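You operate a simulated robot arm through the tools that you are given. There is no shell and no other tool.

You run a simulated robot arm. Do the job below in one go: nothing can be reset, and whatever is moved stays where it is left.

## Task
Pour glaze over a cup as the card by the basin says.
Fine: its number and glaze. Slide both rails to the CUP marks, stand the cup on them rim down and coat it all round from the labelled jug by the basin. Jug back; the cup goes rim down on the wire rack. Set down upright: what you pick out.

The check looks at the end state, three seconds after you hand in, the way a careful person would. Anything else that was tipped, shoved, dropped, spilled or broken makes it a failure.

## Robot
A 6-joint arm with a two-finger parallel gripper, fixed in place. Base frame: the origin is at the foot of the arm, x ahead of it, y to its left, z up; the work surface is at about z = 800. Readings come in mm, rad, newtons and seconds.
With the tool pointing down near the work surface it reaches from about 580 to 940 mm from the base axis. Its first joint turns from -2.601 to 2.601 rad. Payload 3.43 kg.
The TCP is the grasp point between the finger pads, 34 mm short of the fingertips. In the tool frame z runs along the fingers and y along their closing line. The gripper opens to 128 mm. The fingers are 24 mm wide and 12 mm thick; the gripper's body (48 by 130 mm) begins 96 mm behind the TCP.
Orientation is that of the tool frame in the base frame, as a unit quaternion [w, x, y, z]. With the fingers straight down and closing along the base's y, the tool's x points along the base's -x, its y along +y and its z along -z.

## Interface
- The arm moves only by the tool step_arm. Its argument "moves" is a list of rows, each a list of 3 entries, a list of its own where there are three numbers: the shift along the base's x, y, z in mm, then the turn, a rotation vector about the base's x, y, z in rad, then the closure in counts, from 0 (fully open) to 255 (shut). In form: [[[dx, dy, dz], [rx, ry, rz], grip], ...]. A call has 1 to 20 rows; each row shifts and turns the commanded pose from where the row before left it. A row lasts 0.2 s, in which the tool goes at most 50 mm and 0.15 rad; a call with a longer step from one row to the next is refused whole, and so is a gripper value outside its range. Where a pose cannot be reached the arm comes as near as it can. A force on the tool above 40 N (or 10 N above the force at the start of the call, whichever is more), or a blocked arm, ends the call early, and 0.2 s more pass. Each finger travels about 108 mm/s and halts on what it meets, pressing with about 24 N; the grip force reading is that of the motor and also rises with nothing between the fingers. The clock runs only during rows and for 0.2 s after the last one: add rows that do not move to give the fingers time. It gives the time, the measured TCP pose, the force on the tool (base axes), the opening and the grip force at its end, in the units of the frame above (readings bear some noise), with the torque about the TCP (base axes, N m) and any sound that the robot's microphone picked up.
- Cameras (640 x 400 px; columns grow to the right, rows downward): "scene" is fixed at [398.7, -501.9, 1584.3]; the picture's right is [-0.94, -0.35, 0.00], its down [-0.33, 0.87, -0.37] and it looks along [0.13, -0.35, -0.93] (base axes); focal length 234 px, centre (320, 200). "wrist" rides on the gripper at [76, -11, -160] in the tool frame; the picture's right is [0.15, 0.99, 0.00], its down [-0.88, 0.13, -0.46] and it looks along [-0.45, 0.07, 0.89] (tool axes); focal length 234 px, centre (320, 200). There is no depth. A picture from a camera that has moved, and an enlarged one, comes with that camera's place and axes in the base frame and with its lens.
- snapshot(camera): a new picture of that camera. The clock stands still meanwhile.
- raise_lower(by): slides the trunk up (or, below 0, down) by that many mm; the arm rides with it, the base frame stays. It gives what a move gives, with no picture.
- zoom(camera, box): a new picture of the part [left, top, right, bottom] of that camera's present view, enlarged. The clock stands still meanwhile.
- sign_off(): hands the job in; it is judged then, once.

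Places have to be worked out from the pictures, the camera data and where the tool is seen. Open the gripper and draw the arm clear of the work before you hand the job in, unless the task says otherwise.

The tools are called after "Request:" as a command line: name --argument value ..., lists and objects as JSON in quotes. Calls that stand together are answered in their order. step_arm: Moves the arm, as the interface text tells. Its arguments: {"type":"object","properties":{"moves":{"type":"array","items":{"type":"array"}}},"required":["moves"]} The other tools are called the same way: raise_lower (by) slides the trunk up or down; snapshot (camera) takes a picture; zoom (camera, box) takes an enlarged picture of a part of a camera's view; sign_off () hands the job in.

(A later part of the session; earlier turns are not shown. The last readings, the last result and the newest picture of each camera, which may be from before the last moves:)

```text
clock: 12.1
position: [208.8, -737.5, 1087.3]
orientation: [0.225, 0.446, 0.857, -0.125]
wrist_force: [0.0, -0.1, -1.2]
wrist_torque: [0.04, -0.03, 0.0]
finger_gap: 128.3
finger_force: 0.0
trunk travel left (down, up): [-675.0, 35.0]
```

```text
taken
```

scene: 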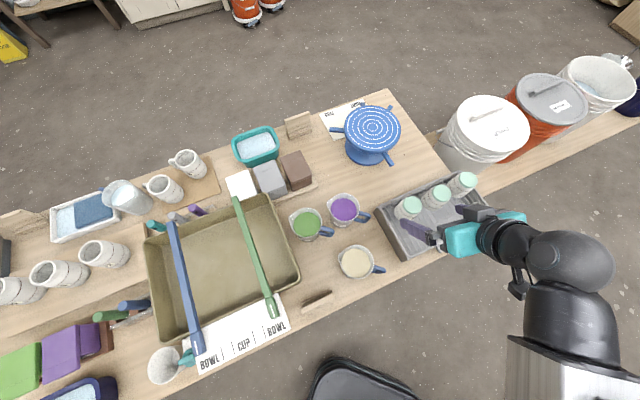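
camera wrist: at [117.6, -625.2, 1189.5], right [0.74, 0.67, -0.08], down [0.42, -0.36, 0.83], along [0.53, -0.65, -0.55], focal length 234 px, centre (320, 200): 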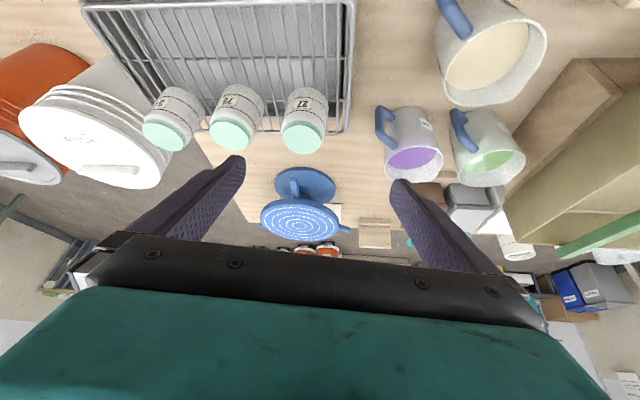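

Now the rack pots' tags are in sight; zooming in on each, and on the jugs' labels.

Request:
zoom --camera "wrist" --box '[140, 80, 200, 155]'

Request:
zoom --camera "wrist" --box '[205, 80, 265, 155]'

Request:
zoom --camera "wrist" --box '[275, 80, 335, 155]'

Request:
zoom --camera "wrist" --box '[80, 0, 360, 160]'

Request:
zoom --camera "wrist" --box '[370, 0, 560, 200]'

Request:
zoom --camera "scene" --box '[380, 160, 640, 400]'

```text
5.33 times, centred on (170, 118) of wrist
camera zoom: at [117.6, -625.2, 1189.5], right [0.74, 0.67, -0.08], down [0.42, -0.36, 0.83], along [0.53, -0.65, -0.55], focal length 1249 px, centre (1120, 640)
```

zoom: 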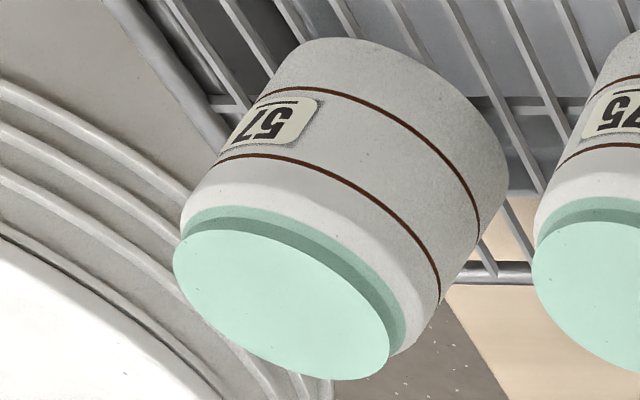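

```text
5.33 times, centred on (235, 118) of wrist
camera zoom: at [117.6, -625.2, 1189.5], right [0.74, 0.67, -0.08], down [0.42, -0.36, 0.83], along [0.53, -0.65, -0.55], focal length 1249 px, centre (773, 640)
```

zoom: 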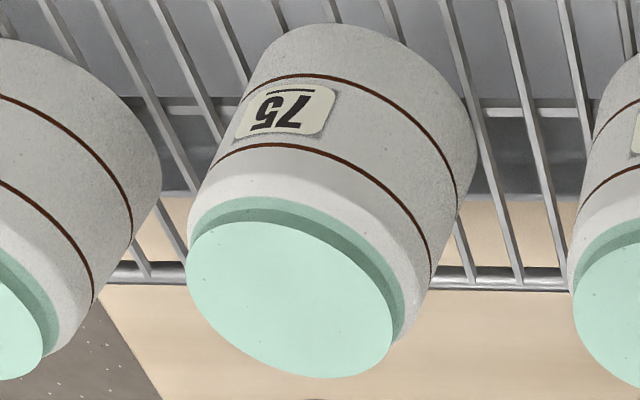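

```text
5.33 times, centred on (305, 118) of wrist
camera zoom: at [117.6, -625.2, 1189.5], right [0.74, 0.67, -0.08], down [0.42, -0.36, 0.83], along [0.53, -0.65, -0.55], focal length 1249 px, centre (400, 640)
```

zoom: 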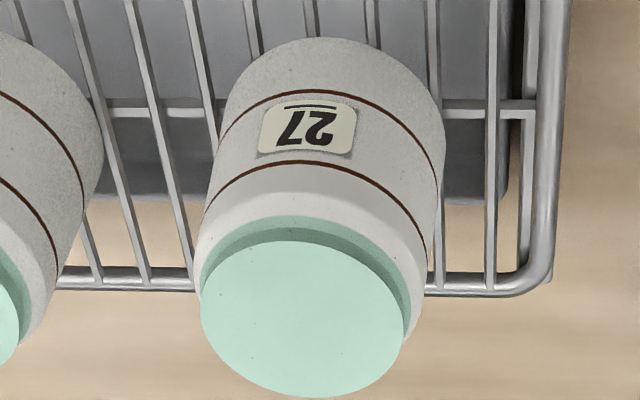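

```text
2.29 times, centred on (220, 80) of wrist
camera zoom: at [117.6, -625.2, 1189.5], right [0.74, 0.67, -0.08], down [0.42, -0.36, 0.83], along [0.53, -0.65, -0.55], focal length 535 px, centre (549, 474)
```

zoom: 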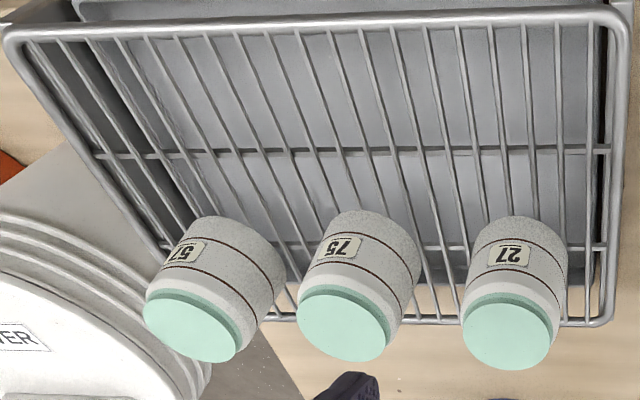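

```text
2.00 times, centred on (465, 100) of wrist
camera zoom: at [117.6, -625.2, 1189.5], right [0.74, 0.67, -0.08], down [0.42, -0.36, 0.83], along [0.53, -0.65, -0.55], focal length 468 px, centre (30, 400)
```

zoom: 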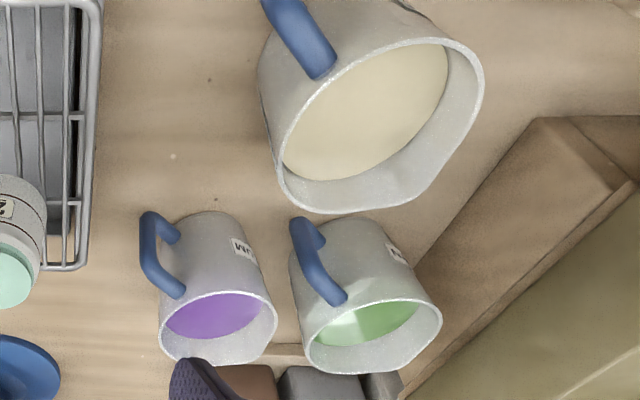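

```text
1.67 times, centred on (510, 280) of scene
camera zoom: at [398.7, -501.9, 1584.3], right [-0.94, -0.35, 0.0], down [-0.33, 0.87, -0.37], along [0.13, -0.35, -0.93], focal length 389 px, centre (3, 67)
```

zoom: 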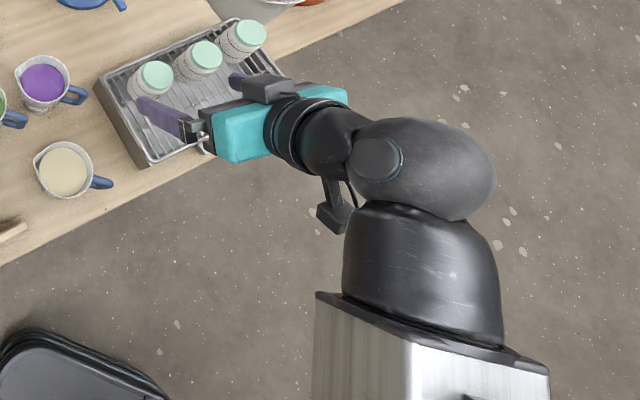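

The rack pots (waxed feet, rim down) include 57 and 75 look-alikes; the underline tells which way up to read. I'll zoom far in on each tag to be sure.

Request:
zoom --camera "wrist" --box '[155, 92, 175, 106]'

Request:
zoom --camera "wrist" --box '[220, 92, 240, 108]'

Request:
zoom --camera "wrist" --box '[292, 92, 316, 110]'

```text
16.00 times, centred on (165, 99) of wrist
camera zoom: at [117.6, -625.2, 1189.5], right [0.74, 0.67, -0.08], down [0.42, -0.36, 0.83], along [0.53, -0.65, -0.55], focal length 3747 px, centre (2800, 1816)
```

zoom: 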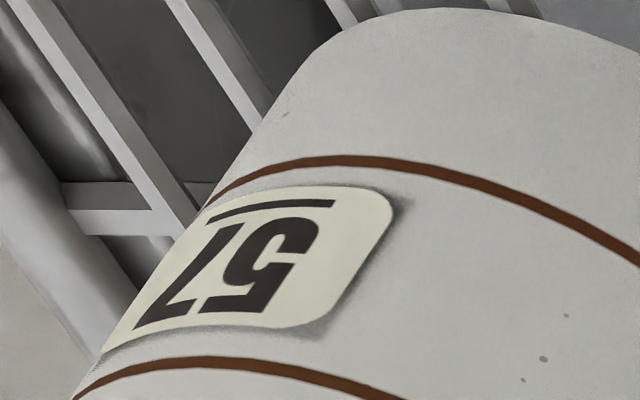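

```text
16.00 times, centred on (230, 100) of wrist
camera zoom: at [117.6, -625.2, 1189.5], right [0.74, 0.67, -0.08], down [0.42, -0.36, 0.83], along [0.53, -0.65, -0.55], focal length 3747 px, centre (1760, 1800)
```

zoom: 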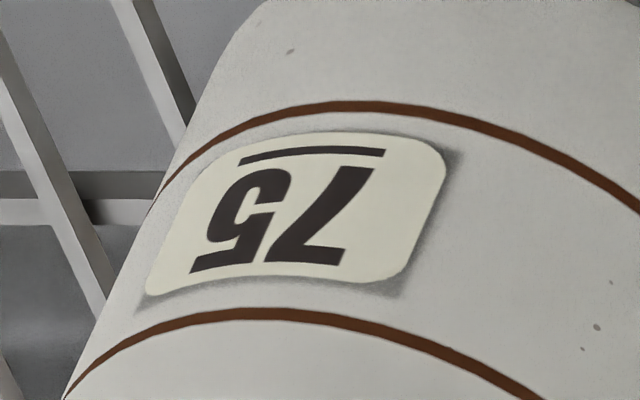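

```text
16.00 times, centred on (304, 101) of wrist
camera zoom: at [117.6, -625.2, 1189.5], right [0.74, 0.67, -0.08], down [0.42, -0.36, 0.83], along [0.53, -0.65, -0.55], focal length 3747 px, centre (576, 1784)
```

zoom: 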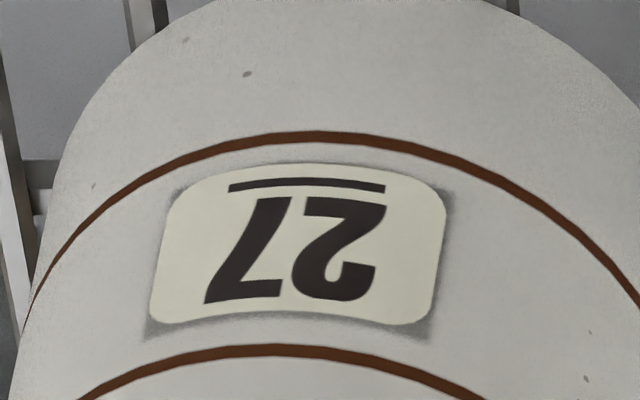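

Turning the tags right way up by their underline: the far-end pot on the rack (scene px 462,183) is 57, the middle is 75, the near one 27. By triangulation pot 57's waxed foot top is at about (90,−954,956) and the PLUM jug's glaze surface at (414,−756,895). Next I'll look closely at the rails and their marks.

Request:
step_arm --moves '[[[42, 20, 0], [0.1084, 0.0716, 0], 0], [[42, 20, 0], [0.1084, 0.0716, 0], 0], [[42, 20, 0], [0.1084, 0.0716, 0], 0], [[42, 20, 0], [0.1084, 0.0716, 0], 0], [[42, 20, 0], [0, 0, 0.06], 0], [[35, 33, 0], [0, 0, 0.06], 0], [[35, 33, 0], [0, 0, 0.06], 0], [[35, 33, 0], [0, 0, 0.06], 0], [[35, 33, 0], [0, 0, 0.06], 0], [[12, 40, -10], [0, 0, 0.04], 0], [[12, 40, -10], [0, 0, 0.04], 0], [[12, 40, -10], [0, 0, 0.04], 0], [[12, 40, -10], [0, 0, 0.04], 0]]'

Request:
snapshot --camera "wrist"

```text
clock: 14.9
position: [606.6, -343.1, 1046.8]
orientation: [0.001, 0.248, 0.969, 0.001]
wrist_force: [-0.7, 0.0, 0.2]
wrist_torque: [0.01, 0.05, 0.0]
finger_gap: 127.8
finger_force: 0.0
trunk travel left (down, up): [-675.0, 35.0]
```

```text
taken
camera wrist: at [535.5, -318.1, 1207.3], right [0.35, 0.94, 0.0], down [0.83, -0.31, 0.46], along [0.43, -0.16, -0.89], focal length 234 px, centre (320, 200)
```

wrist: 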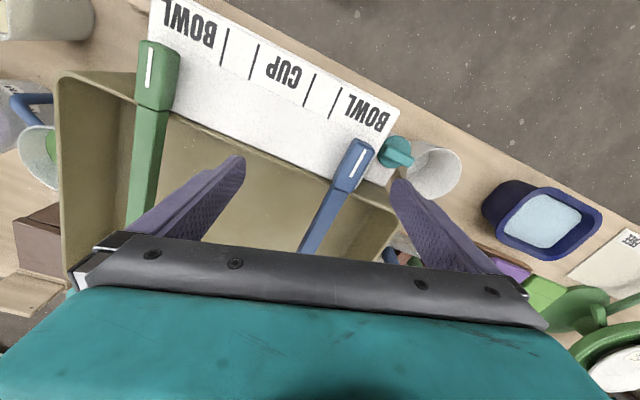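

Request:
zoom --camera "wrist" --box '[120, 0, 480, 220]'

Request:
zoom --camera "wrist" --box '[290, 100, 480, 260]'

Request:
zoom --camera "wrist" --box '[60, 20, 260, 250]'

Request:
zoom --camera "scene" --box '[140, 180, 310, 370]'

```text
1.78 times, centred on (300, 110) of wrist
camera zoom: at [535.5, -318.1, 1207.3], right [0.35, 0.94, 0.0], down [0.83, -0.31, 0.46], along [0.43, -0.16, -0.89], focal length 416 px, centre (356, 360)
```

zoom: 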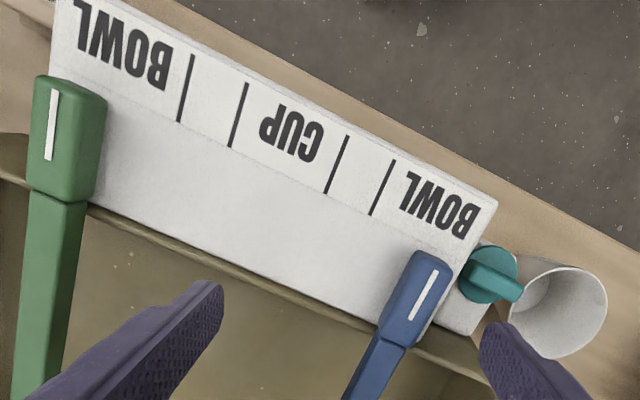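

```text
2.50 times, centred on (385, 180) of wrist
camera zoom: at [535.5, -318.1, 1207.3], right [0.35, 0.94, 0.0], down [0.83, -0.31, 0.46], along [0.43, -0.16, -0.89], focal length 585 px, centre (158, 250)
```

zoom: 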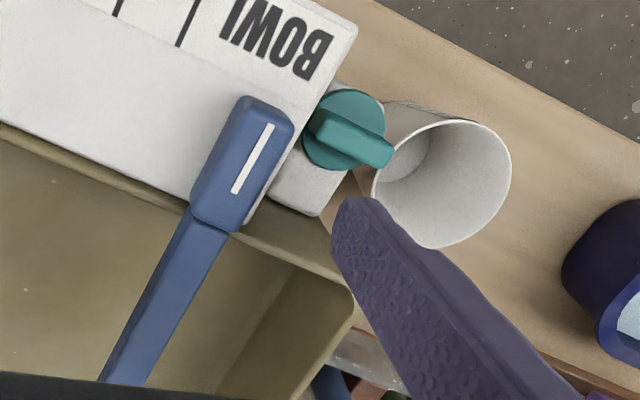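

```text
1.74 times, centred on (160, 135) of wrist
camera zoom: at [535.5, -318.1, 1207.3], right [0.35, 0.94, 0.0], down [0.83, -0.31, 0.46], along [0.43, -0.16, -0.89], focal length 407 px, centre (598, 313)
```

zoom: 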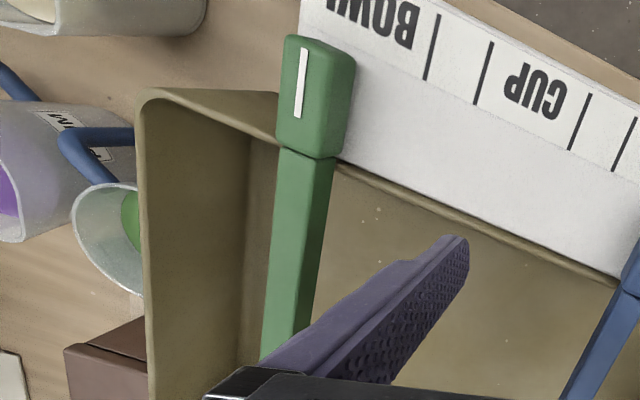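

```text
2.11 times, centred on (225, 275) of scene
camera zoom: at [398.7, -501.9, 1584.3], right [-0.94, -0.35, 0.0], down [-0.33, 0.87, -0.37], along [0.13, -0.35, -0.93], focal length 492 px, centre (520, 42)
```

zoom: 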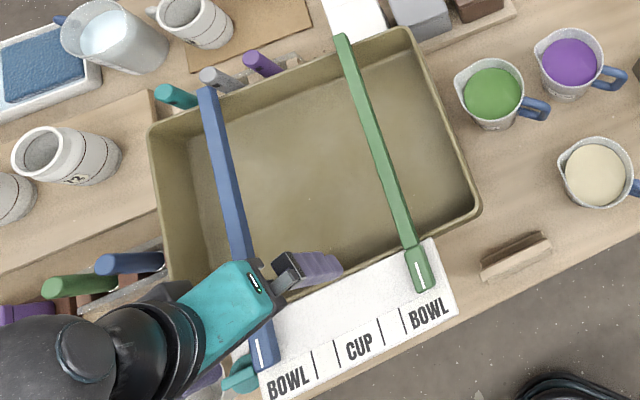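

The strip has lines either side of CUP, and there is a teal knob on a block at its left end that may be a clamp. Zooming on the knob and the rails' ends.

Request:
zoom --camera "wrist" --box '[340, 115, 440, 190]'

Request:
zoom --camera "wrist" --box '[130, 0, 400, 140]'

Request:
zoom --camera "scene" --box '[150, 180, 260, 250]'

Request:
zoom --camera "scene" --box '[310, 90, 420, 170]'

```text
5.33 times, centred on (390, 152) of wrist
camera zoom: at [535.5, -318.1, 1207.3], right [0.35, 0.94, 0.0], down [0.83, -0.31, 0.46], along [0.43, -0.16, -0.89], focal length 1249 px, centre (-53, 453)
```

zoom: 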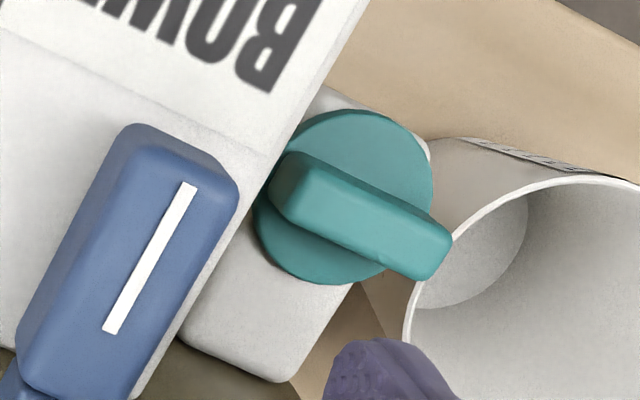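

```text
2.37 times, centred on (265, 70) of wrist
camera zoom: at [535.5, -318.1, 1207.3], right [0.35, 0.94, 0.0], down [0.83, -0.31, 0.46], along [0.43, -0.16, -0.89], focal length 555 px, centre (450, 508)
```

zoom: 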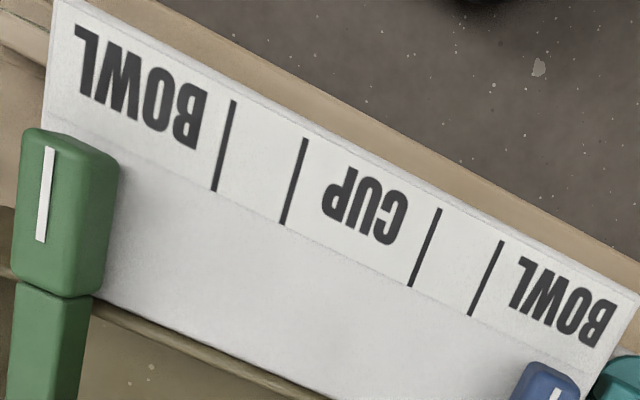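

```text
5.71 times, centred on (205, 215) of scene
camera zoom: at [398.7, -501.9, 1584.3], right [-0.94, -0.35, 0.0], down [-0.33, 0.87, -0.37], along [0.13, -0.35, -0.93], focal length 1335 px, centre (977, 114)
```

zoom: 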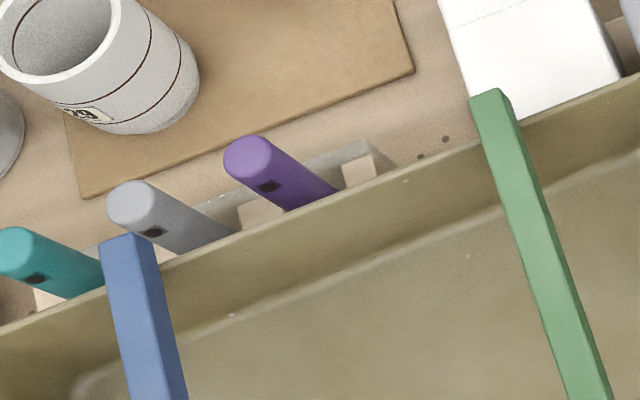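

```text
5.00 times, centred on (365, 130) of scene
camera zoom: at [398.7, -501.9, 1584.3], right [-0.94, -0.35, 0.0], down [-0.33, 0.87, -0.37], along [0.13, -0.35, -0.93], focal length 1168 px, centre (95, 550)
```

zoom: 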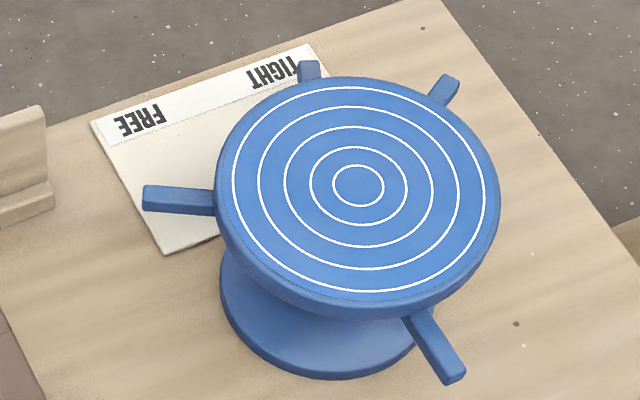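

Triangulating, the strip lies at z≈981 and the rail handle tops at z≈1011 (the basin is tall). The inner lines by CUP are about 50 mm apart; blue must go about 61 mm toward green and green about 61 mm toward blue. I'll rise a bit and line the gripper up across the blue handle.

Request:
step_arm --moves '[[[0, 0, 30], [0, 0, 0], 0], [[3, 12, 0], [0, 0, -0.1], 60], [[3, 13, 0], [0, 0, -0.1], 100], [[1, 1, 0], [0, 0, -0.086], 135], [[0, 0, 0], [0, 0, 0], 135], [[0, 0, 0], [0, 0, 0], 135]]'

Request:
snapshot --camera "wrist"

Request:
zoom --camera "wrist" --box '[240, 100, 420, 230]'

```text
clock: 16.3
position: [613.7, -317.3, 1078.7]
orientation: [0.001, 0.383, 0.924, 0.001]
wrist_force: [0.5, -0.2, 1.8]
wrist_torque: [0.02, 0.0, 0.03]
finger_gap: 60.8
finger_force: 0.0
trunk travel left (down, up): [-675.0, 35.0]
```

```text
taken
camera wrist: at [552.5, -274.1, 1238.2], right [0.6, 0.8, 0.0], down [0.71, -0.53, 0.46], along [0.37, -0.27, -0.89], focal length 234 px, centre (320, 200)
```

wrist: 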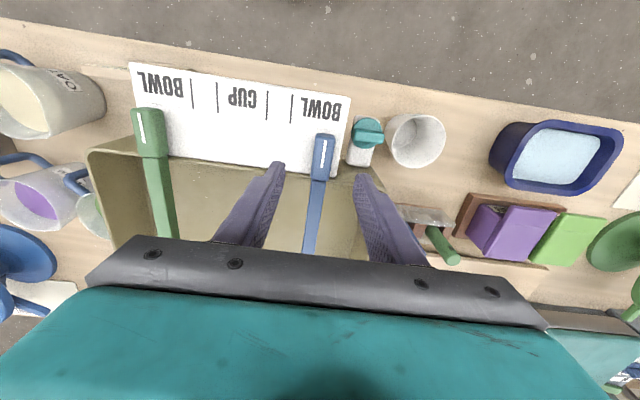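

```text
3.08 times, centred on (330, 165) of wrist
camera zoom: at [552.5, -274.1, 1238.2], right [0.6, 0.8, 0.0], down [0.71, -0.53, 0.46], along [0.37, -0.27, -0.89], focal length 720 px, centre (289, 308)
```

zoom: 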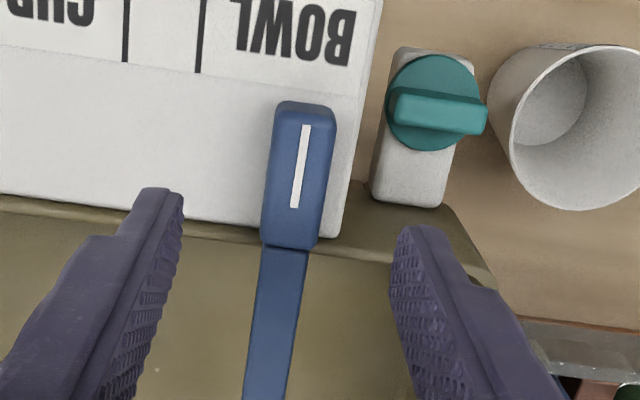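

The view is aligned: handle top at z≈1014, and the knob is lower (z≈942), clear of the fingers. I'll lower to straddle the blue handle and close on it.

Request:
step_arm --moves '[[[1, 0, -28], [0, 0, 0], 135], [[1, -1, -29], [0, 0, 0], 135], [[0, 0, 0], [0, 0, 0], 160], [[0, 0, 0], [0, 0, 0], 185], [[0, 0, 0], [0, 0, 0], 215], [[0, 0, 0], [0, 0, 0], 215], [[0, 0, 0], [0, 0, 0], 215]]'

Request:
zoom --camera "wrist" --box '[200, 60, 440, 230]'

```text
clock: 17.9
position: [616.1, -321.0, 1022.5]
orientation: [0.003, 0.383, 0.924, 0.0]
wrist_force: [-0.3, -4.6, 27.8]
wrist_torque: [-0.26, 0.54, 0.08]
finger_gap: 22.5
finger_force: 1.9
trunk travel left (down, up): [-675.0, 35.0]
```

```text
2.35 times, centred on (320, 145) of wrist
camera zoom: at [554.1, -276.4, 1183.2], right [0.6, 0.8, 0.0], down [0.71, -0.53, 0.46], along [0.37, -0.27, -0.89], focal length 551 px, centre (320, 329)
```

zoom: 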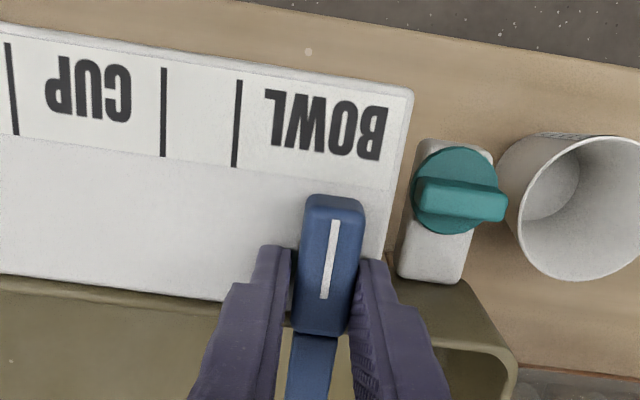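

The tool reads 28 N upward, so the fingertips are bearing on the rim or strip. I'll lift 4 mm to relieve it and then grip the handle.

Request:
step_arm --moves '[[[0, 0, 3], [0, 0, 0], 205], [[0, 0, 3], [0, 0, 0], 205], [[0, 0, 0], [0, 0, 0], 230], [[0, 0, 0], [0, 0, 0], 230], [[0, 0, 0], [0, 0, 0], 230]]'

```text
clock: 19.1
position: [616.0, -320.2, 1025.0]
orientation: [-0.001, 0.383, 0.924, 0.001]
wrist_force: [-7.0, 6.3, -28.8]
wrist_torque: [-0.52, -0.46, 0.07]
finger_gap: 19.4
finger_force: 44.9
trunk travel left (down, up): [-675.0, 35.0]
```

The grip is firm (gap 19.4), but the arm is pulling up about 29 N against a rail that doesn't lift. I'll ease down to unload, then try a small slide toward the CUP line.

Request:
step_arm --moves '[[[0, 0, -2], [0, 0, 0], 230], [[0, 0, -1], [0, 0, 0], 230], [[0, 0, 0], [0, 0, 0], 230]]'

```text
clock: 19.9
position: [616.6, -320.6, 1024.3]
orientation: [0.001, 0.383, 0.924, 0.002]
wrist_force: [-4.8, 6.0, -12.8]
wrist_torque: [1.03, 1.19, 0.02]
finger_gap: 19.4
finger_force: 45.8
trunk travel left (down, up): [-675.0, 35.0]
```

Still a slight upward pull; ease another millimetre and test a 10 mm slide along the strip.

Request:
step_arm --moves '[[[0, 0, -1], [0, 0, 0], 230], [[-3.5, -3.5, 0], [0, 0, 0], 230], [[-3.5, -3.5, 0], [0, 0, 0], 230], [[0, 0, 0], [0, 0, 0], 230]]'

Request:
zoom --camera "wrist" --box '[200, 60, 440, 230]'

Request:
zoom --camera "scene" --box '[130, 180, 310, 390]'

```text
clock: 20.9
position: [610.0, -327.2, 1024.5]
orientation: [0.003, 0.383, 0.924, 0.0]
wrist_force: [-2.1, 2.9, 15.4]
wrist_torque: [0.78, 0.83, 0.07]
finger_gap: 19.4
finger_force: 45.2
trunk travel left (down, up): [-675.0, 35.0]
```

```text
2.35 times, centred on (320, 145) of wrist
camera zoom: at [547.2, -282.9, 1184.6], right [0.6, 0.8, 0.0], down [0.71, -0.53, 0.46], along [0.37, -0.27, -0.89], focal length 551 px, centre (320, 329)
```

zoom: 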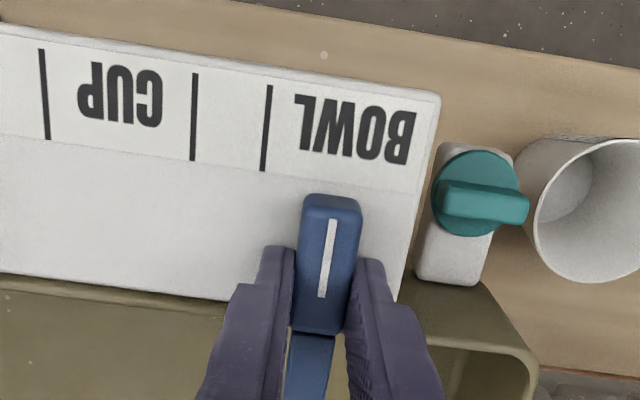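

```text
1.90 times, centred on (220, 285) of scene
camera zoom: at [398.7, -501.9, 1584.3], right [-0.94, -0.35, 0.0], down [-0.33, 0.87, -0.37], along [0.13, -0.35, -0.93], focal length 445 px, centre (510, 38)
```

zoom: 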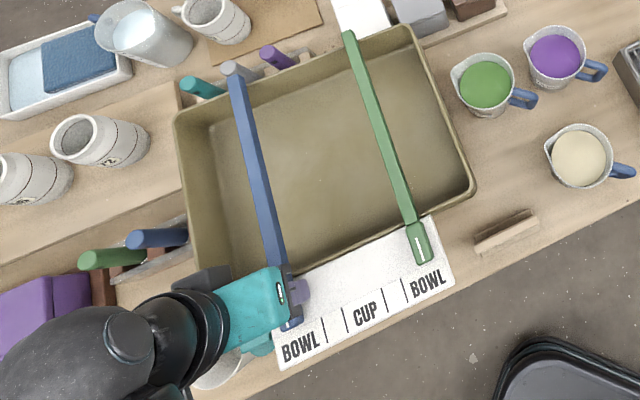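

The rail slides freely as a whole. I'll continue about 44 mm toward the CUP line in gentle steps and then check alignment.

Request:
step_arm --moves '[[[-6, -5.9, 0.7], [0, 0, 0], 230], [[-6.4, -6.2, 0], [0, 0, 0], 230], [[-6.4, -6.2, 0], [0, 0, 0], 230], [[-6.4, -6.2, 0], [0, 0, 0], 230], [[-6.4, -6.2, 0], [0, 0, 0], 230], [[0, 0, 0], [0, 0, 0], 230], [[0, 0, 0], [0, 0, 0], 230]]'

Request:
zoom --camera "wrist" --box '[200, 60, 440, 230]'

```text
clock: 22.5
position: [576.6, -359.1, 1024.3]
orientation: [0.001, 0.383, 0.924, -0.001]
wrist_force: [4.4, -4.6, 17.5]
wrist_torque: [-1.03, -0.87, 0.12]
finger_gap: 19.6
finger_force: 44.8
trunk travel left (down, up): [-675.0, 35.0]
```

```text
2.35 times, centred on (320, 145) of wrist
camera zoom: at [516.2, -314.0, 1184.6], right [0.6, 0.8, 0.0], down [0.71, -0.53, 0.46], along [0.37, -0.27, -0.89], focal length 551 px, centre (320, 329)
```

zoom: 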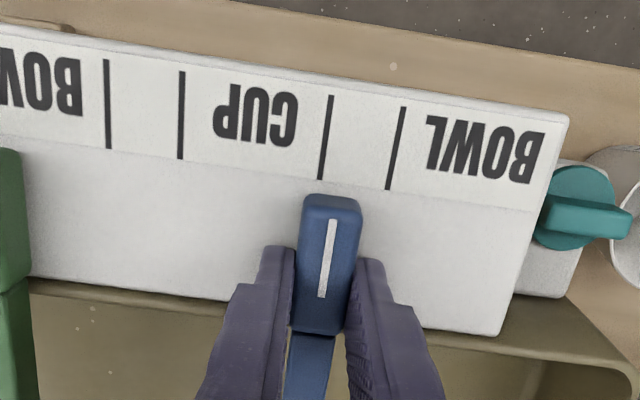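

The index is about 5.5 mm short of the CUP line. I'll move that last bit and check again.

Request:
step_arm --moves '[[[-2, -1.95, 0.7], [0, 0, 0], 230], [[-2, -1.95, 0], [0, 0, 0], 230], [[0, 0, 0], [0, 0, 0], 230], [[0, 0, 0], [0, 0, 0], 230]]'

Request:
zoom --camera "wrist" --box '[260, 80, 400, 200]'

```text
clock: 23.5
position: [574.3, -362.2, 1024.6]
orientation: [0.001, 0.385, 0.923, 0.0]
wrist_force: [4.2, -2.8, 8.2]
wrist_torque: [-0.67, -0.58, 0.12]
finger_gap: 19.2
finger_force: 45.0
trunk travel left (down, up): [-675.0, 35.0]
```

```text
3.33 times, centred on (330, 140) of wrist
camera zoom: at [512.8, -318.1, 1184.8], right [0.6, 0.8, 0.0], down [0.71, -0.53, 0.46], along [0.37, -0.27, -0.89], focal length 781 px, centre (287, 400)
```

zoom: 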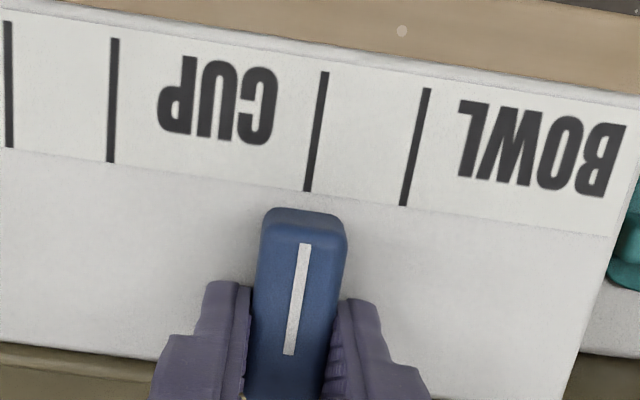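

The index now lines up with the CUP line within about half a millimetre. I'll release, lift, and move over to the green handle.

Request:
step_arm --moves '[[[0, 0, 0], [0, 0, 0], 205], [[0, 0, 0], [0, 0, 0], 180], [[0, 0, 0], [0, 0, 0], 150], [[0, 0, 30], [0, 0, 0], 150], [[0, 0, 30], [0, 0, 0], 150], [[-26, -26, 0], [0, 0, 0], 150], [[-26, -26, 0], [0, 0, 0], 150], [[-27, -27, 0], [0, 0, 0], 150]]'

Request:
zoom --camera "wrist" --box '[200, 60, 480, 230]'

```text
clock: 25.3
position: [493.2, -443.8, 1082.5]
orientation: [0.001, 0.384, 0.923, 0.001]
wrist_force: [0.9, -0.2, 1.0]
wrist_torque: [0.01, -0.02, 0.01]
finger_gap: 52.6
finger_force: 0.1
trunk travel left (down, up): [-675.0, 35.0]
```

```text
2.29 times, centred on (340, 145) of wrist
camera zoom: at [432.9, -399.4, 1243.2], right [0.6, 0.8, 0.0], down [0.71, -0.53, 0.46], along [0.37, -0.27, -0.89], focal length 535 px, centre (274, 326)
```

zoom: 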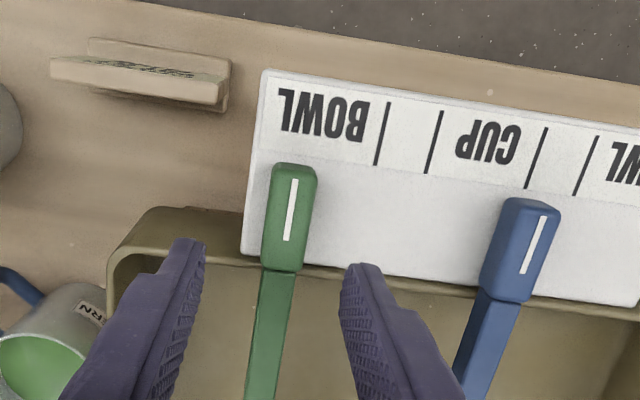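

Green's handle is about 5 mm off the tool centre; I'll correct, lower to z≈1026 and grip it.

Request:
step_arm --moves '[[[3, 5, -15], [0, 0, 0], 150], [[0, 0, -25], [0, 0, 0], 150], [[0, 0, -16.5], [0, 0, 0], 150], [[0, 0, 0], [0, 0, 0], 180], [[0, 0, 0], [0, 0, 0], 205], [[0, 0, 0], [0, 0, 0], 230], [[0, 0, 0], [0, 0, 0], 230], [[0, 0, 0], [0, 0, 0], 230]]'

Request:
zoom --camera "wrist" --box '[200, 60, 480, 230]'

```text
clock: 27.1
position: [496.3, -437.7, 1026.9]
orientation: [0.001, 0.383, 0.924, 0.001]
wrist_force: [-0.8, 1.1, -3.9]
wrist_torque: [-0.33, -0.21, 0.07]
finger_gap: 19.6
finger_force: 44.4
trunk travel left (down, up): [-675.0, 35.0]
```

```text
2.29 times, centred on (340, 145) of wrist
camera zoom: at [436.4, -393.0, 1187.3], right [0.6, 0.8, 0.0], down [0.71, -0.53, 0.46], along [0.37, -0.27, -0.89], focal length 535 px, centre (274, 326)
```

zoom: 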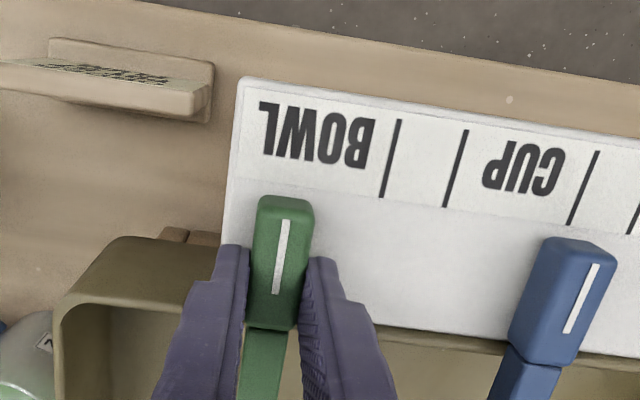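

Green is gripped cleanly with little load. I'll slide it about 54 mm toward its CUP line.

Request:
step_arm --moves '[[[4, 3.9, -0.3], [0, 0, 0], 230], [[7, 6.8, 0], [0, 0, 0], 230], [[7, 6.8, 0], [0, 0, 0], 230], [[7, 6.8, 0], [0, 0, 0], 230], [[7, 6.8, 0], [0, 0, 0], 230], [[6.6, 6.5, 0], [0, 0, 0], 230], [[0, 0, 0], [0, 0, 0], 230], [[0, 0, 0], [0, 0, 0], 230]]'

Request:
zoom --camera "wrist" --box '[240, 70, 400, 200]'

```text
clock: 28.9
position: [536.9, -398.9, 1026.0]
orientation: [0.0, 0.384, 0.923, 0.001]
wrist_force: [-7.4, 8.5, -20.8]
wrist_torque: [-0.19, -0.03, 0.04]
finger_gap: 19.4
finger_force: 44.8
trunk travel left (down, up): [-675.0, 35.0]
```

```text
3.08 times, centred on (320, 135) of wrist
camera zoom: at [476.0, -354.2, 1187.6], right [0.6, 0.8, 0.0], down [0.71, -0.53, 0.45], along [0.37, -0.27, -0.89], focal length 720 px, centre (320, 400)
```

zoom: 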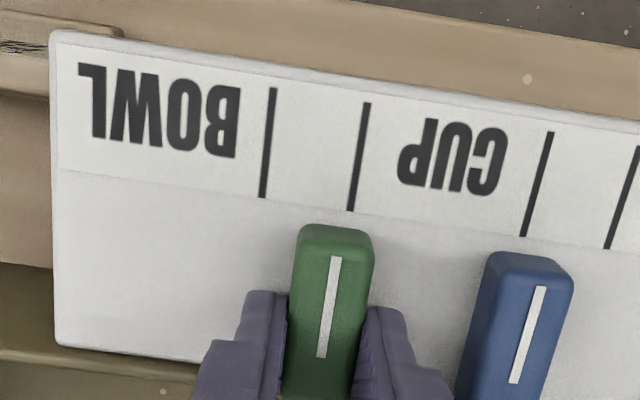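

Green needs about 3 mm more. I'll finish that move, easing the upward pull slightly.

Request:
step_arm --moves '[[[1.1, 1.1, -0.8], [0, 0, 0], 230], [[1.1, 1.1, 0], [0, 0, 0], 230], [[0, 0, 0], [0, 0, 0], 230], [[0, 0, 0], [0, 0, 0], 230]]'

Request:
zoom --camera "wrist" --box '[240, 70, 400, 200]'

```text
clock: 29.9
position: [539.0, -396.6, 1026.0]
orientation: [0.001, 0.382, 0.924, 0.001]
wrist_force: [-10.7, 9.3, -19.3]
wrist_torque: [0.45, 0.6, 0.06]
finger_gap: 19.6
finger_force: 44.6
trunk travel left (down, up): [-675.0, 35.0]
```

```text
3.08 times, centred on (320, 135) of wrist
camera zoom: at [478.0, -352.1, 1187.5], right [0.6, 0.8, 0.0], down [0.71, -0.53, 0.46], along [0.37, -0.27, -0.89], focal length 720 px, centre (320, 400)
```

zoom: 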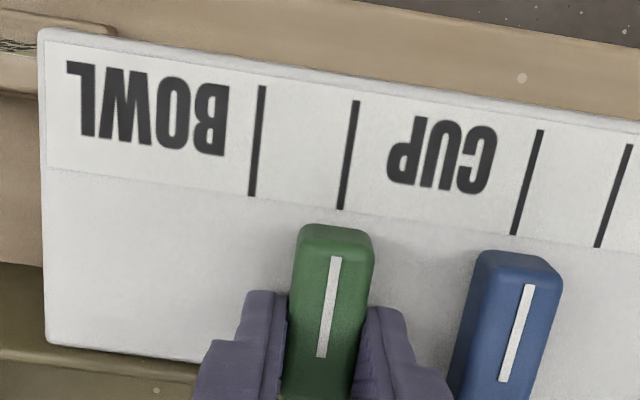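

Green's index now sits on its CUP line just as blue's does. I'll release gently and lift clear.

Request:
step_arm --moves '[[[0, 0, -0.5], [0, 0, 0], 215], [[0, 0, 0], [0, 0, 0], 195], [[0, 0, 0], [0, 0, 0], 185], [[0, 0, 0], [0, 0, 0], 185], [[0, 0, 30], [0, 0, 0], 185], [[0, 0, 40], [0, 0, 0], 185], [[0, 0, 30], [0, 0, 0], 120], [[0, 0, 0], [0, 0, 0], 60]]'

Request:
snapshot --camera "wrist"

Request:
zoom --camera "wrist" --box '[200, 60, 440, 230]'

```text
clock: 31.7
position: [536.4, -395.8, 1127.2]
orientation: [0.001, 0.383, 0.924, 0.002]
wrist_force: [2.2, -1.5, -3.7]
wrist_torque: [0.0, -0.01, 0.0]
finger_gap: 97.8
finger_force: 0.0
trunk travel left (down, up): [-675.0, 35.0]
```

```text
taken
camera wrist: at [475.6, -351.5, 1287.3], right [0.6, 0.8, 0.0], down [0.71, -0.53, 0.46], along [0.37, -0.27, -0.89], focal length 234 px, centre (320, 200)
```

wrist: 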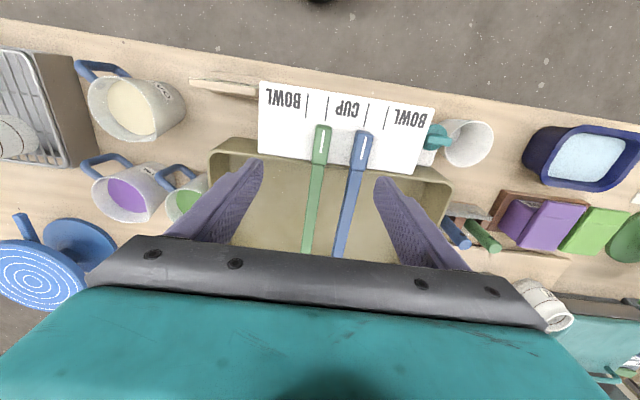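

```text
2.35 times, centred on (320, 145) of wrist
camera zoom: at [475.6, -351.5, 1287.3], right [0.6, 0.8, 0.0], down [0.71, -0.53, 0.46], along [0.37, -0.27, -0.89], focal length 551 px, centre (320, 329)
```

zoom: 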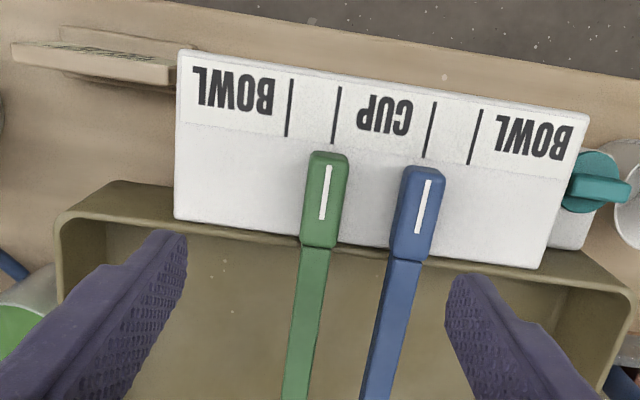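

Both rails check out on their CUP lines (within about 0.7 mm). Now I'll swing around over the jugs at a safe height toward pot 57 on the rack, turning the tool so the fingers will close across the row.

Request:
step_arm --moves '[[[-11, -41, -7], [0, 0, -0.1], 60], [[-11, -41, -7], [0, 0, -0.1], 60], [[-11, -41, -7], [0, 0, -0.1], 60], [[-11, -41, -7], [0, 0, -0.1], 60], [[-11, -41, -7], [0, 0, -0.1], 60], [[-30, -30, 0], [0, 0, -0.1], 60], [[-30, -30, 0], [0, 0, -0.1], 60], [[-30, -30, 0], [0, 0, -0.1], 60], [[-30, -30, 0], [0, 0, -0.1], 60], [[-30, -30, 0], [0, 0, -0.1], 60], [[-34, -22, 0], [0, 0, -0.1], 60], [[-34, -22, 0], [0, 0, -0.1], 60], [[-34, -22, 0], [0, 0, -0.1], 60], [[-34, -22, 0], [0, 0, -0.1], 60], [[-34, -22, 0], [0, 0, -0.1], 60]]'

Request:
snapshot --camera "wrist"

Request:
snapshot --camera "scene"

```text
clock: 34.9
position: [164.9, -864.3, 1091.9]
orientation: [0.001, 0.91, 0.414, -0.001]
wrist_force: [-0.2, 1.1, 0.0]
wrist_torque: [0.0, -0.03, -0.02]
finger_gap: 97.9
finger_force: 0.0
trunk travel left (down, up): [-675.0, 35.0]
```

```text
taken
camera wrist: at [205.9, -800.8, 1251.2], right [0.84, -0.54, 0.0], down [-0.48, -0.75, 0.46], along [-0.25, -0.39, -0.89], focal length 234 px, centre (320, 200)
```

wrist: 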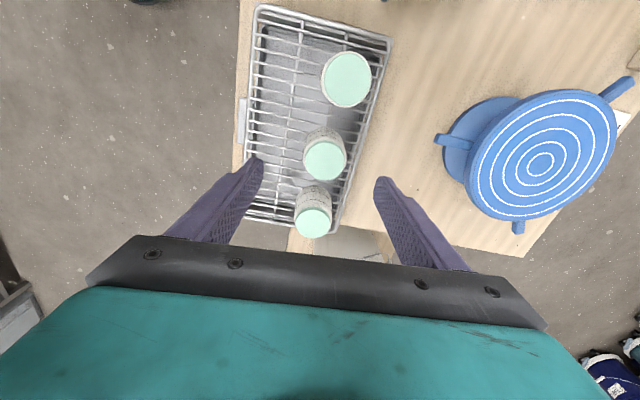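

```text
taken
```

scene: 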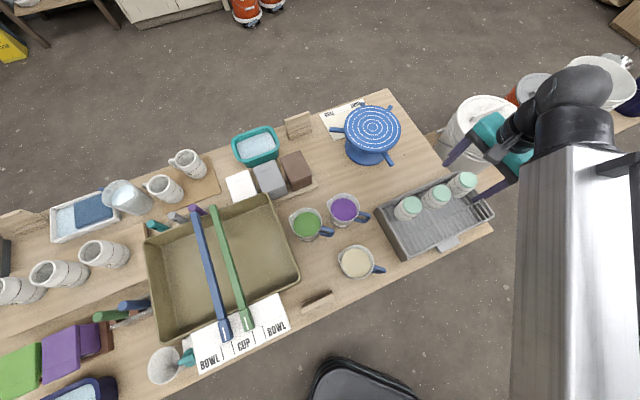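

The arm is over the rack with pot 57 ahead (lowest mint disc in this picture). Let me zoom in for accurate geometry.

Request:
zoom --camera "wrist" --box '[230, 0, 410, 250]'

Request:
zoom --camera "wrist" --box '[270, 150, 370, 250]'

```text
1.60 times, centred on (320, 125) of wrist
camera zoom: at [205.9, -800.8, 1251.2], right [0.84, -0.54, 0.0], down [-0.48, -0.75, 0.46], along [-0.25, -0.39, -0.89], focal length 375 px, centre (320, 320)
```

zoom: 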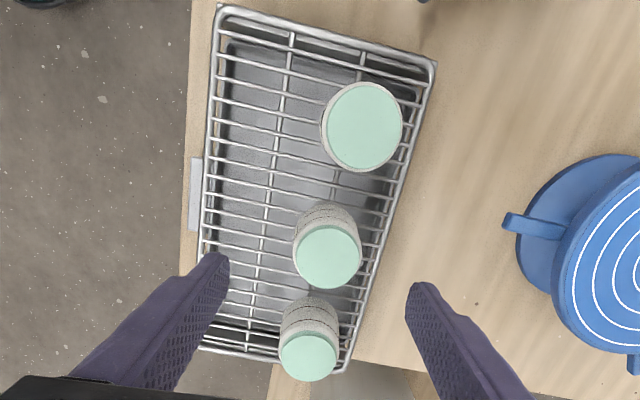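

```text
4.00 times, centred on (320, 200) of wrist
camera zoom: at [205.9, -800.8, 1251.2], right [0.84, -0.54, 0.0], down [-0.48, -0.75, 0.46], along [-0.25, -0.39, -0.89], focal length 937 px, centre (320, 200)
```

zoom: 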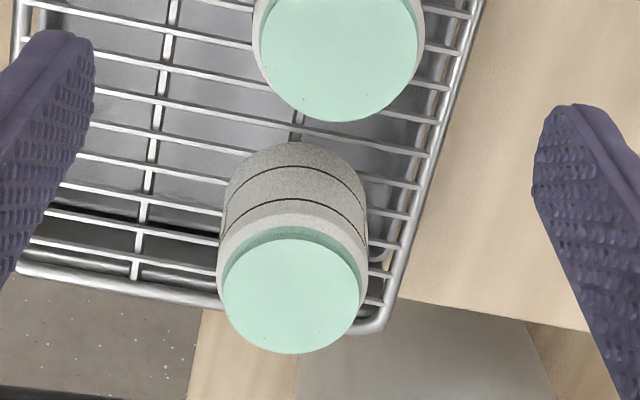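

Pot 57's foot is about 55 mm across at roughly (92,−955,956), slightly beyond the nominal tool-down reach, so I'll add a small outward tilt. Moving to a pre-grasp pose above it.

Request:
step_arm --moves '[[[-21, -27, -10], [0, 0, -0.025], 60], [[-21, -27, -10], [0, 0, -0.025], 60], [[-21, -27, -10], [-0.053, 0.053, -0.025], 60], [[0, 0, 0], [-0.053, 0.053, 0], 60], [[0, 0, 0], [0, 0, 0], 60]]'

Request:
snapshot --camera "wrist"

Request:
zoom --camera "wrist" --box '[230, 90, 410, 240]'

Request:
zoom --camera "scene" --box '[380, 90, 540, 250]'

```text
clock: 36.1
position: [98.5, -903.2, 1057.1]
orientation: [0.03, 0.922, 0.379, -0.07]
wrist_force: [0.2, -0.6, 1.1]
wrist_torque: [0.01, 0.01, 0.0]
finger_gap: 97.5
finger_force: 0.1
out of reach, approached as far as the arm can: row 1, 2, 3
trunk travel left (down, up): [-675.0, 35.0]
```

```text
taken
camera wrist: at [161.9, -825.5, 1203.3], right [0.8, -0.6, -0.02], down [-0.48, -0.66, 0.58], along [-0.36, -0.46, -0.81], focal length 234 px, centre (320, 200)
```

wrist: 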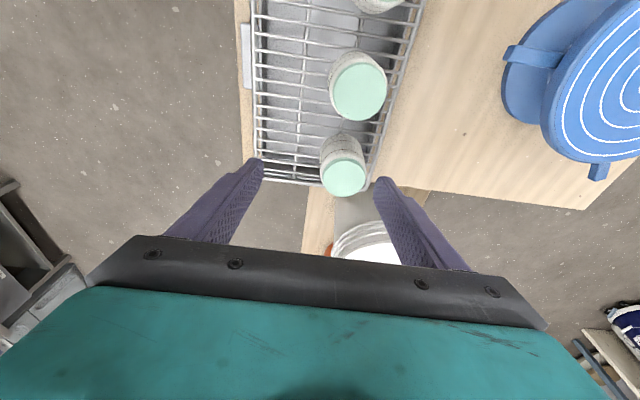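

```text
2.67 times, centred on (320, 165) of wrist
camera zoom: at [161.9, -825.5, 1203.3], right [0.8, -0.6, -0.02], down [-0.48, -0.66, 0.58], along [-0.36, -0.46, -0.81], focal length 624 px, centre (320, 293)
```

zoom: 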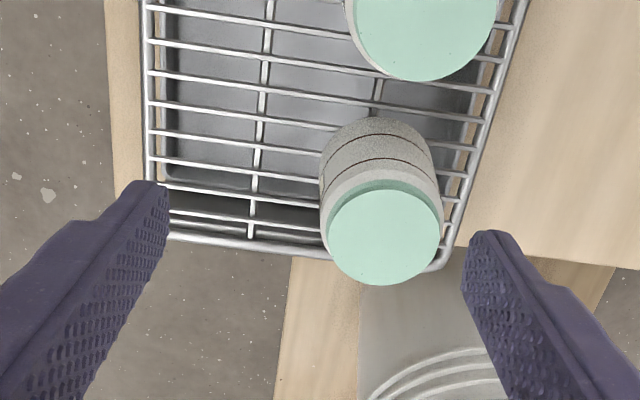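

```text
2.50 times, centred on (460, 170) of scene
camera zoom: at [398.7, -501.9, 1584.3], right [-0.94, -0.35, 0.0], down [-0.33, 0.87, -0.37], along [0.13, -0.35, -0.93], focal length 584 px, centre (-30, 275)
```

zoom: 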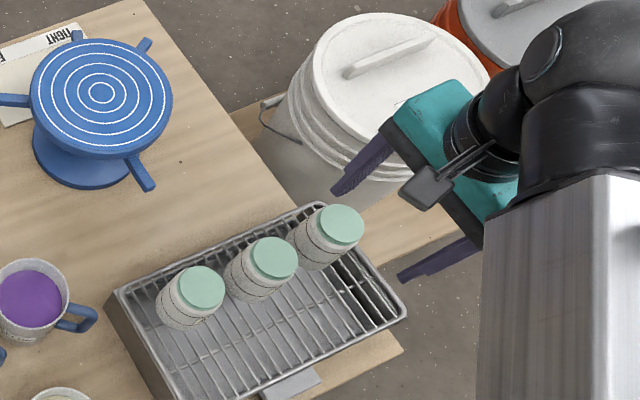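

The arm ran out of reach with that sideways orientation. I'll turn the tool to point radially (fingers then close along x, still clear of pot 75) and increase the outward tilt to about 20°.

Request:
step_arm --moves '[[[3, 15, 5], [0, 0, 0.145], 60], [[0, 0, 0], [0, 0, 0.145], 60], [[0, 0, 0], [0, 0, 0.145], 60], [[0, 0, 0], [0, 0, 0.145], 60], [[0, 0, 0], [0, 0, 0.145], 60], [[0, 0, 0], [0, 0, 0.145], 60], [[0, 0, 0], [-0.0996, -0.0087, 0], 60], [[0, 0, 0], [-0.0996, -0.0087, 0], 60], [[0, 0, 0], [0, 0, 0], 60]]'

Request:
snapshot --camera "wrist"

Request:
zoom --camera "wrist" --box '[230, 90, 410, 240]'

```text
clock: 38.1
position: [100.4, -887.0, 1060.4]
orientation: [0.13, 0.668, 0.723, -0.118]
wrist_force: [-0.4, -0.4, -0.1]
wrist_torque: [-0.03, 0.04, -0.02]
finger_gap: 97.8
finger_force: 0.1
trunk travel left (down, up): [-675.0, 35.0]
```

```text
taken
camera wrist: at [79.5, -763.0, 1185.2], right [0.98, 0.22, -0.05], down [0.18, -0.66, 0.73], along [0.13, -0.72, -0.68], focal length 234 px, centre (320, 200)
```

wrist: 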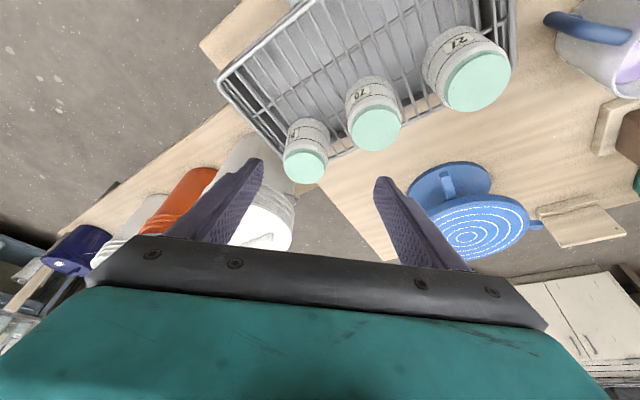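

```text
2.67 times, centred on (320, 165) of wrist
camera zoom: at [79.5, -763.0, 1185.2], right [0.98, 0.22, -0.05], down [0.18, -0.66, 0.73], along [0.13, -0.72, -0.68], focal length 624 px, centre (320, 293)
```

zoom: 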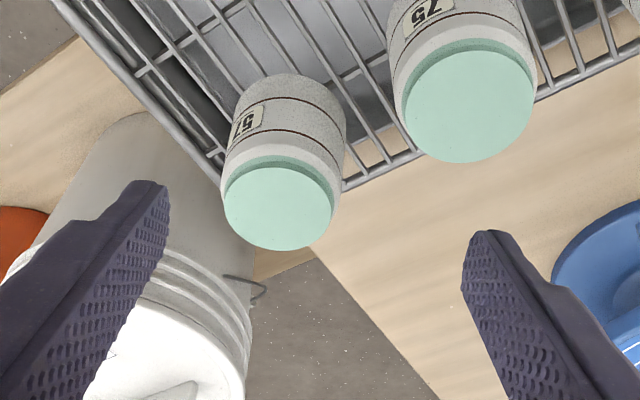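

Another view confirms pot 57's foot centre at about (91,−955,956). I'll move to a pre-grasp point about 60 mm back along the tool and check centring.

Request:
step_arm --moves '[[[-6, -19, -12], [0, 0, 0], 60], [[-6, -20, -13], [0, 0, 0], 60], [[0, 0, 0], [0, 0, 0], 90]]'

Request:
zoom --camera "wrist" --box '[230, 90, 410, 240]'

Request:
zoom --camera "scene" --box '[380, 110, 520, 240]'

```text
clock: 38.9
position: [88.0, -925.0, 1036.0]
orientation: [0.13, 0.669, 0.723, -0.117]
wrist_force: [0.1, 0.6, -0.1]
wrist_torque: [0.01, -0.01, -0.01]
finger_gap: 82.7
finger_force: 0.0
trunk travel left (down, up): [-675.0, 35.0]
```

```text
2.67 times, centred on (320, 165) of wrist
camera zoom: at [67.0, -801.5, 1159.9], right [0.98, 0.22, -0.05], down [0.18, -0.66, 0.73], along [0.13, -0.72, -0.68], focal length 624 px, centre (320, 293)
```

zoom: 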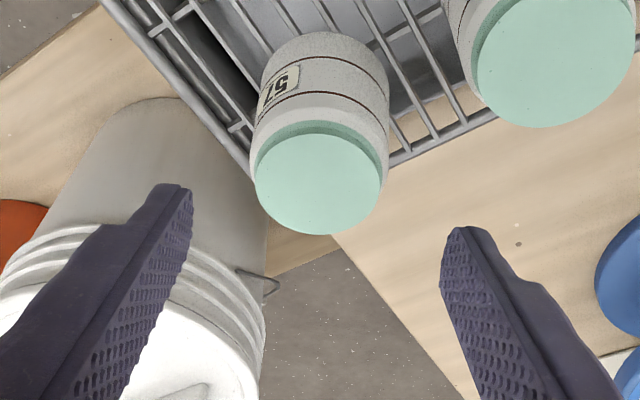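

```text
3.08 times, centred on (450, 175) of scene
camera zoom: at [398.7, -501.9, 1584.3], right [-0.94, -0.35, 0.0], down [-0.33, 0.87, -0.37], along [0.13, -0.35, -0.93], focal length 719 px, centre (-80, 277)
```

zoom: 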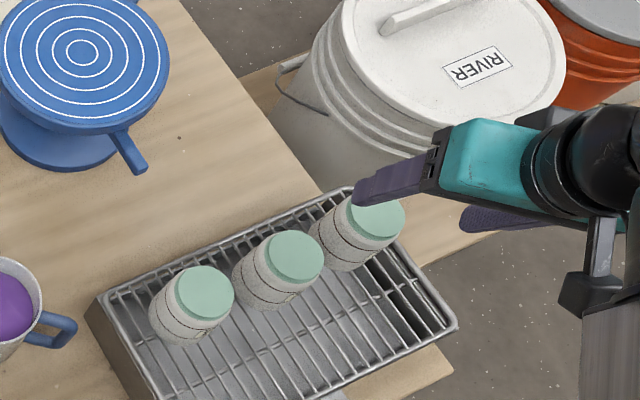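

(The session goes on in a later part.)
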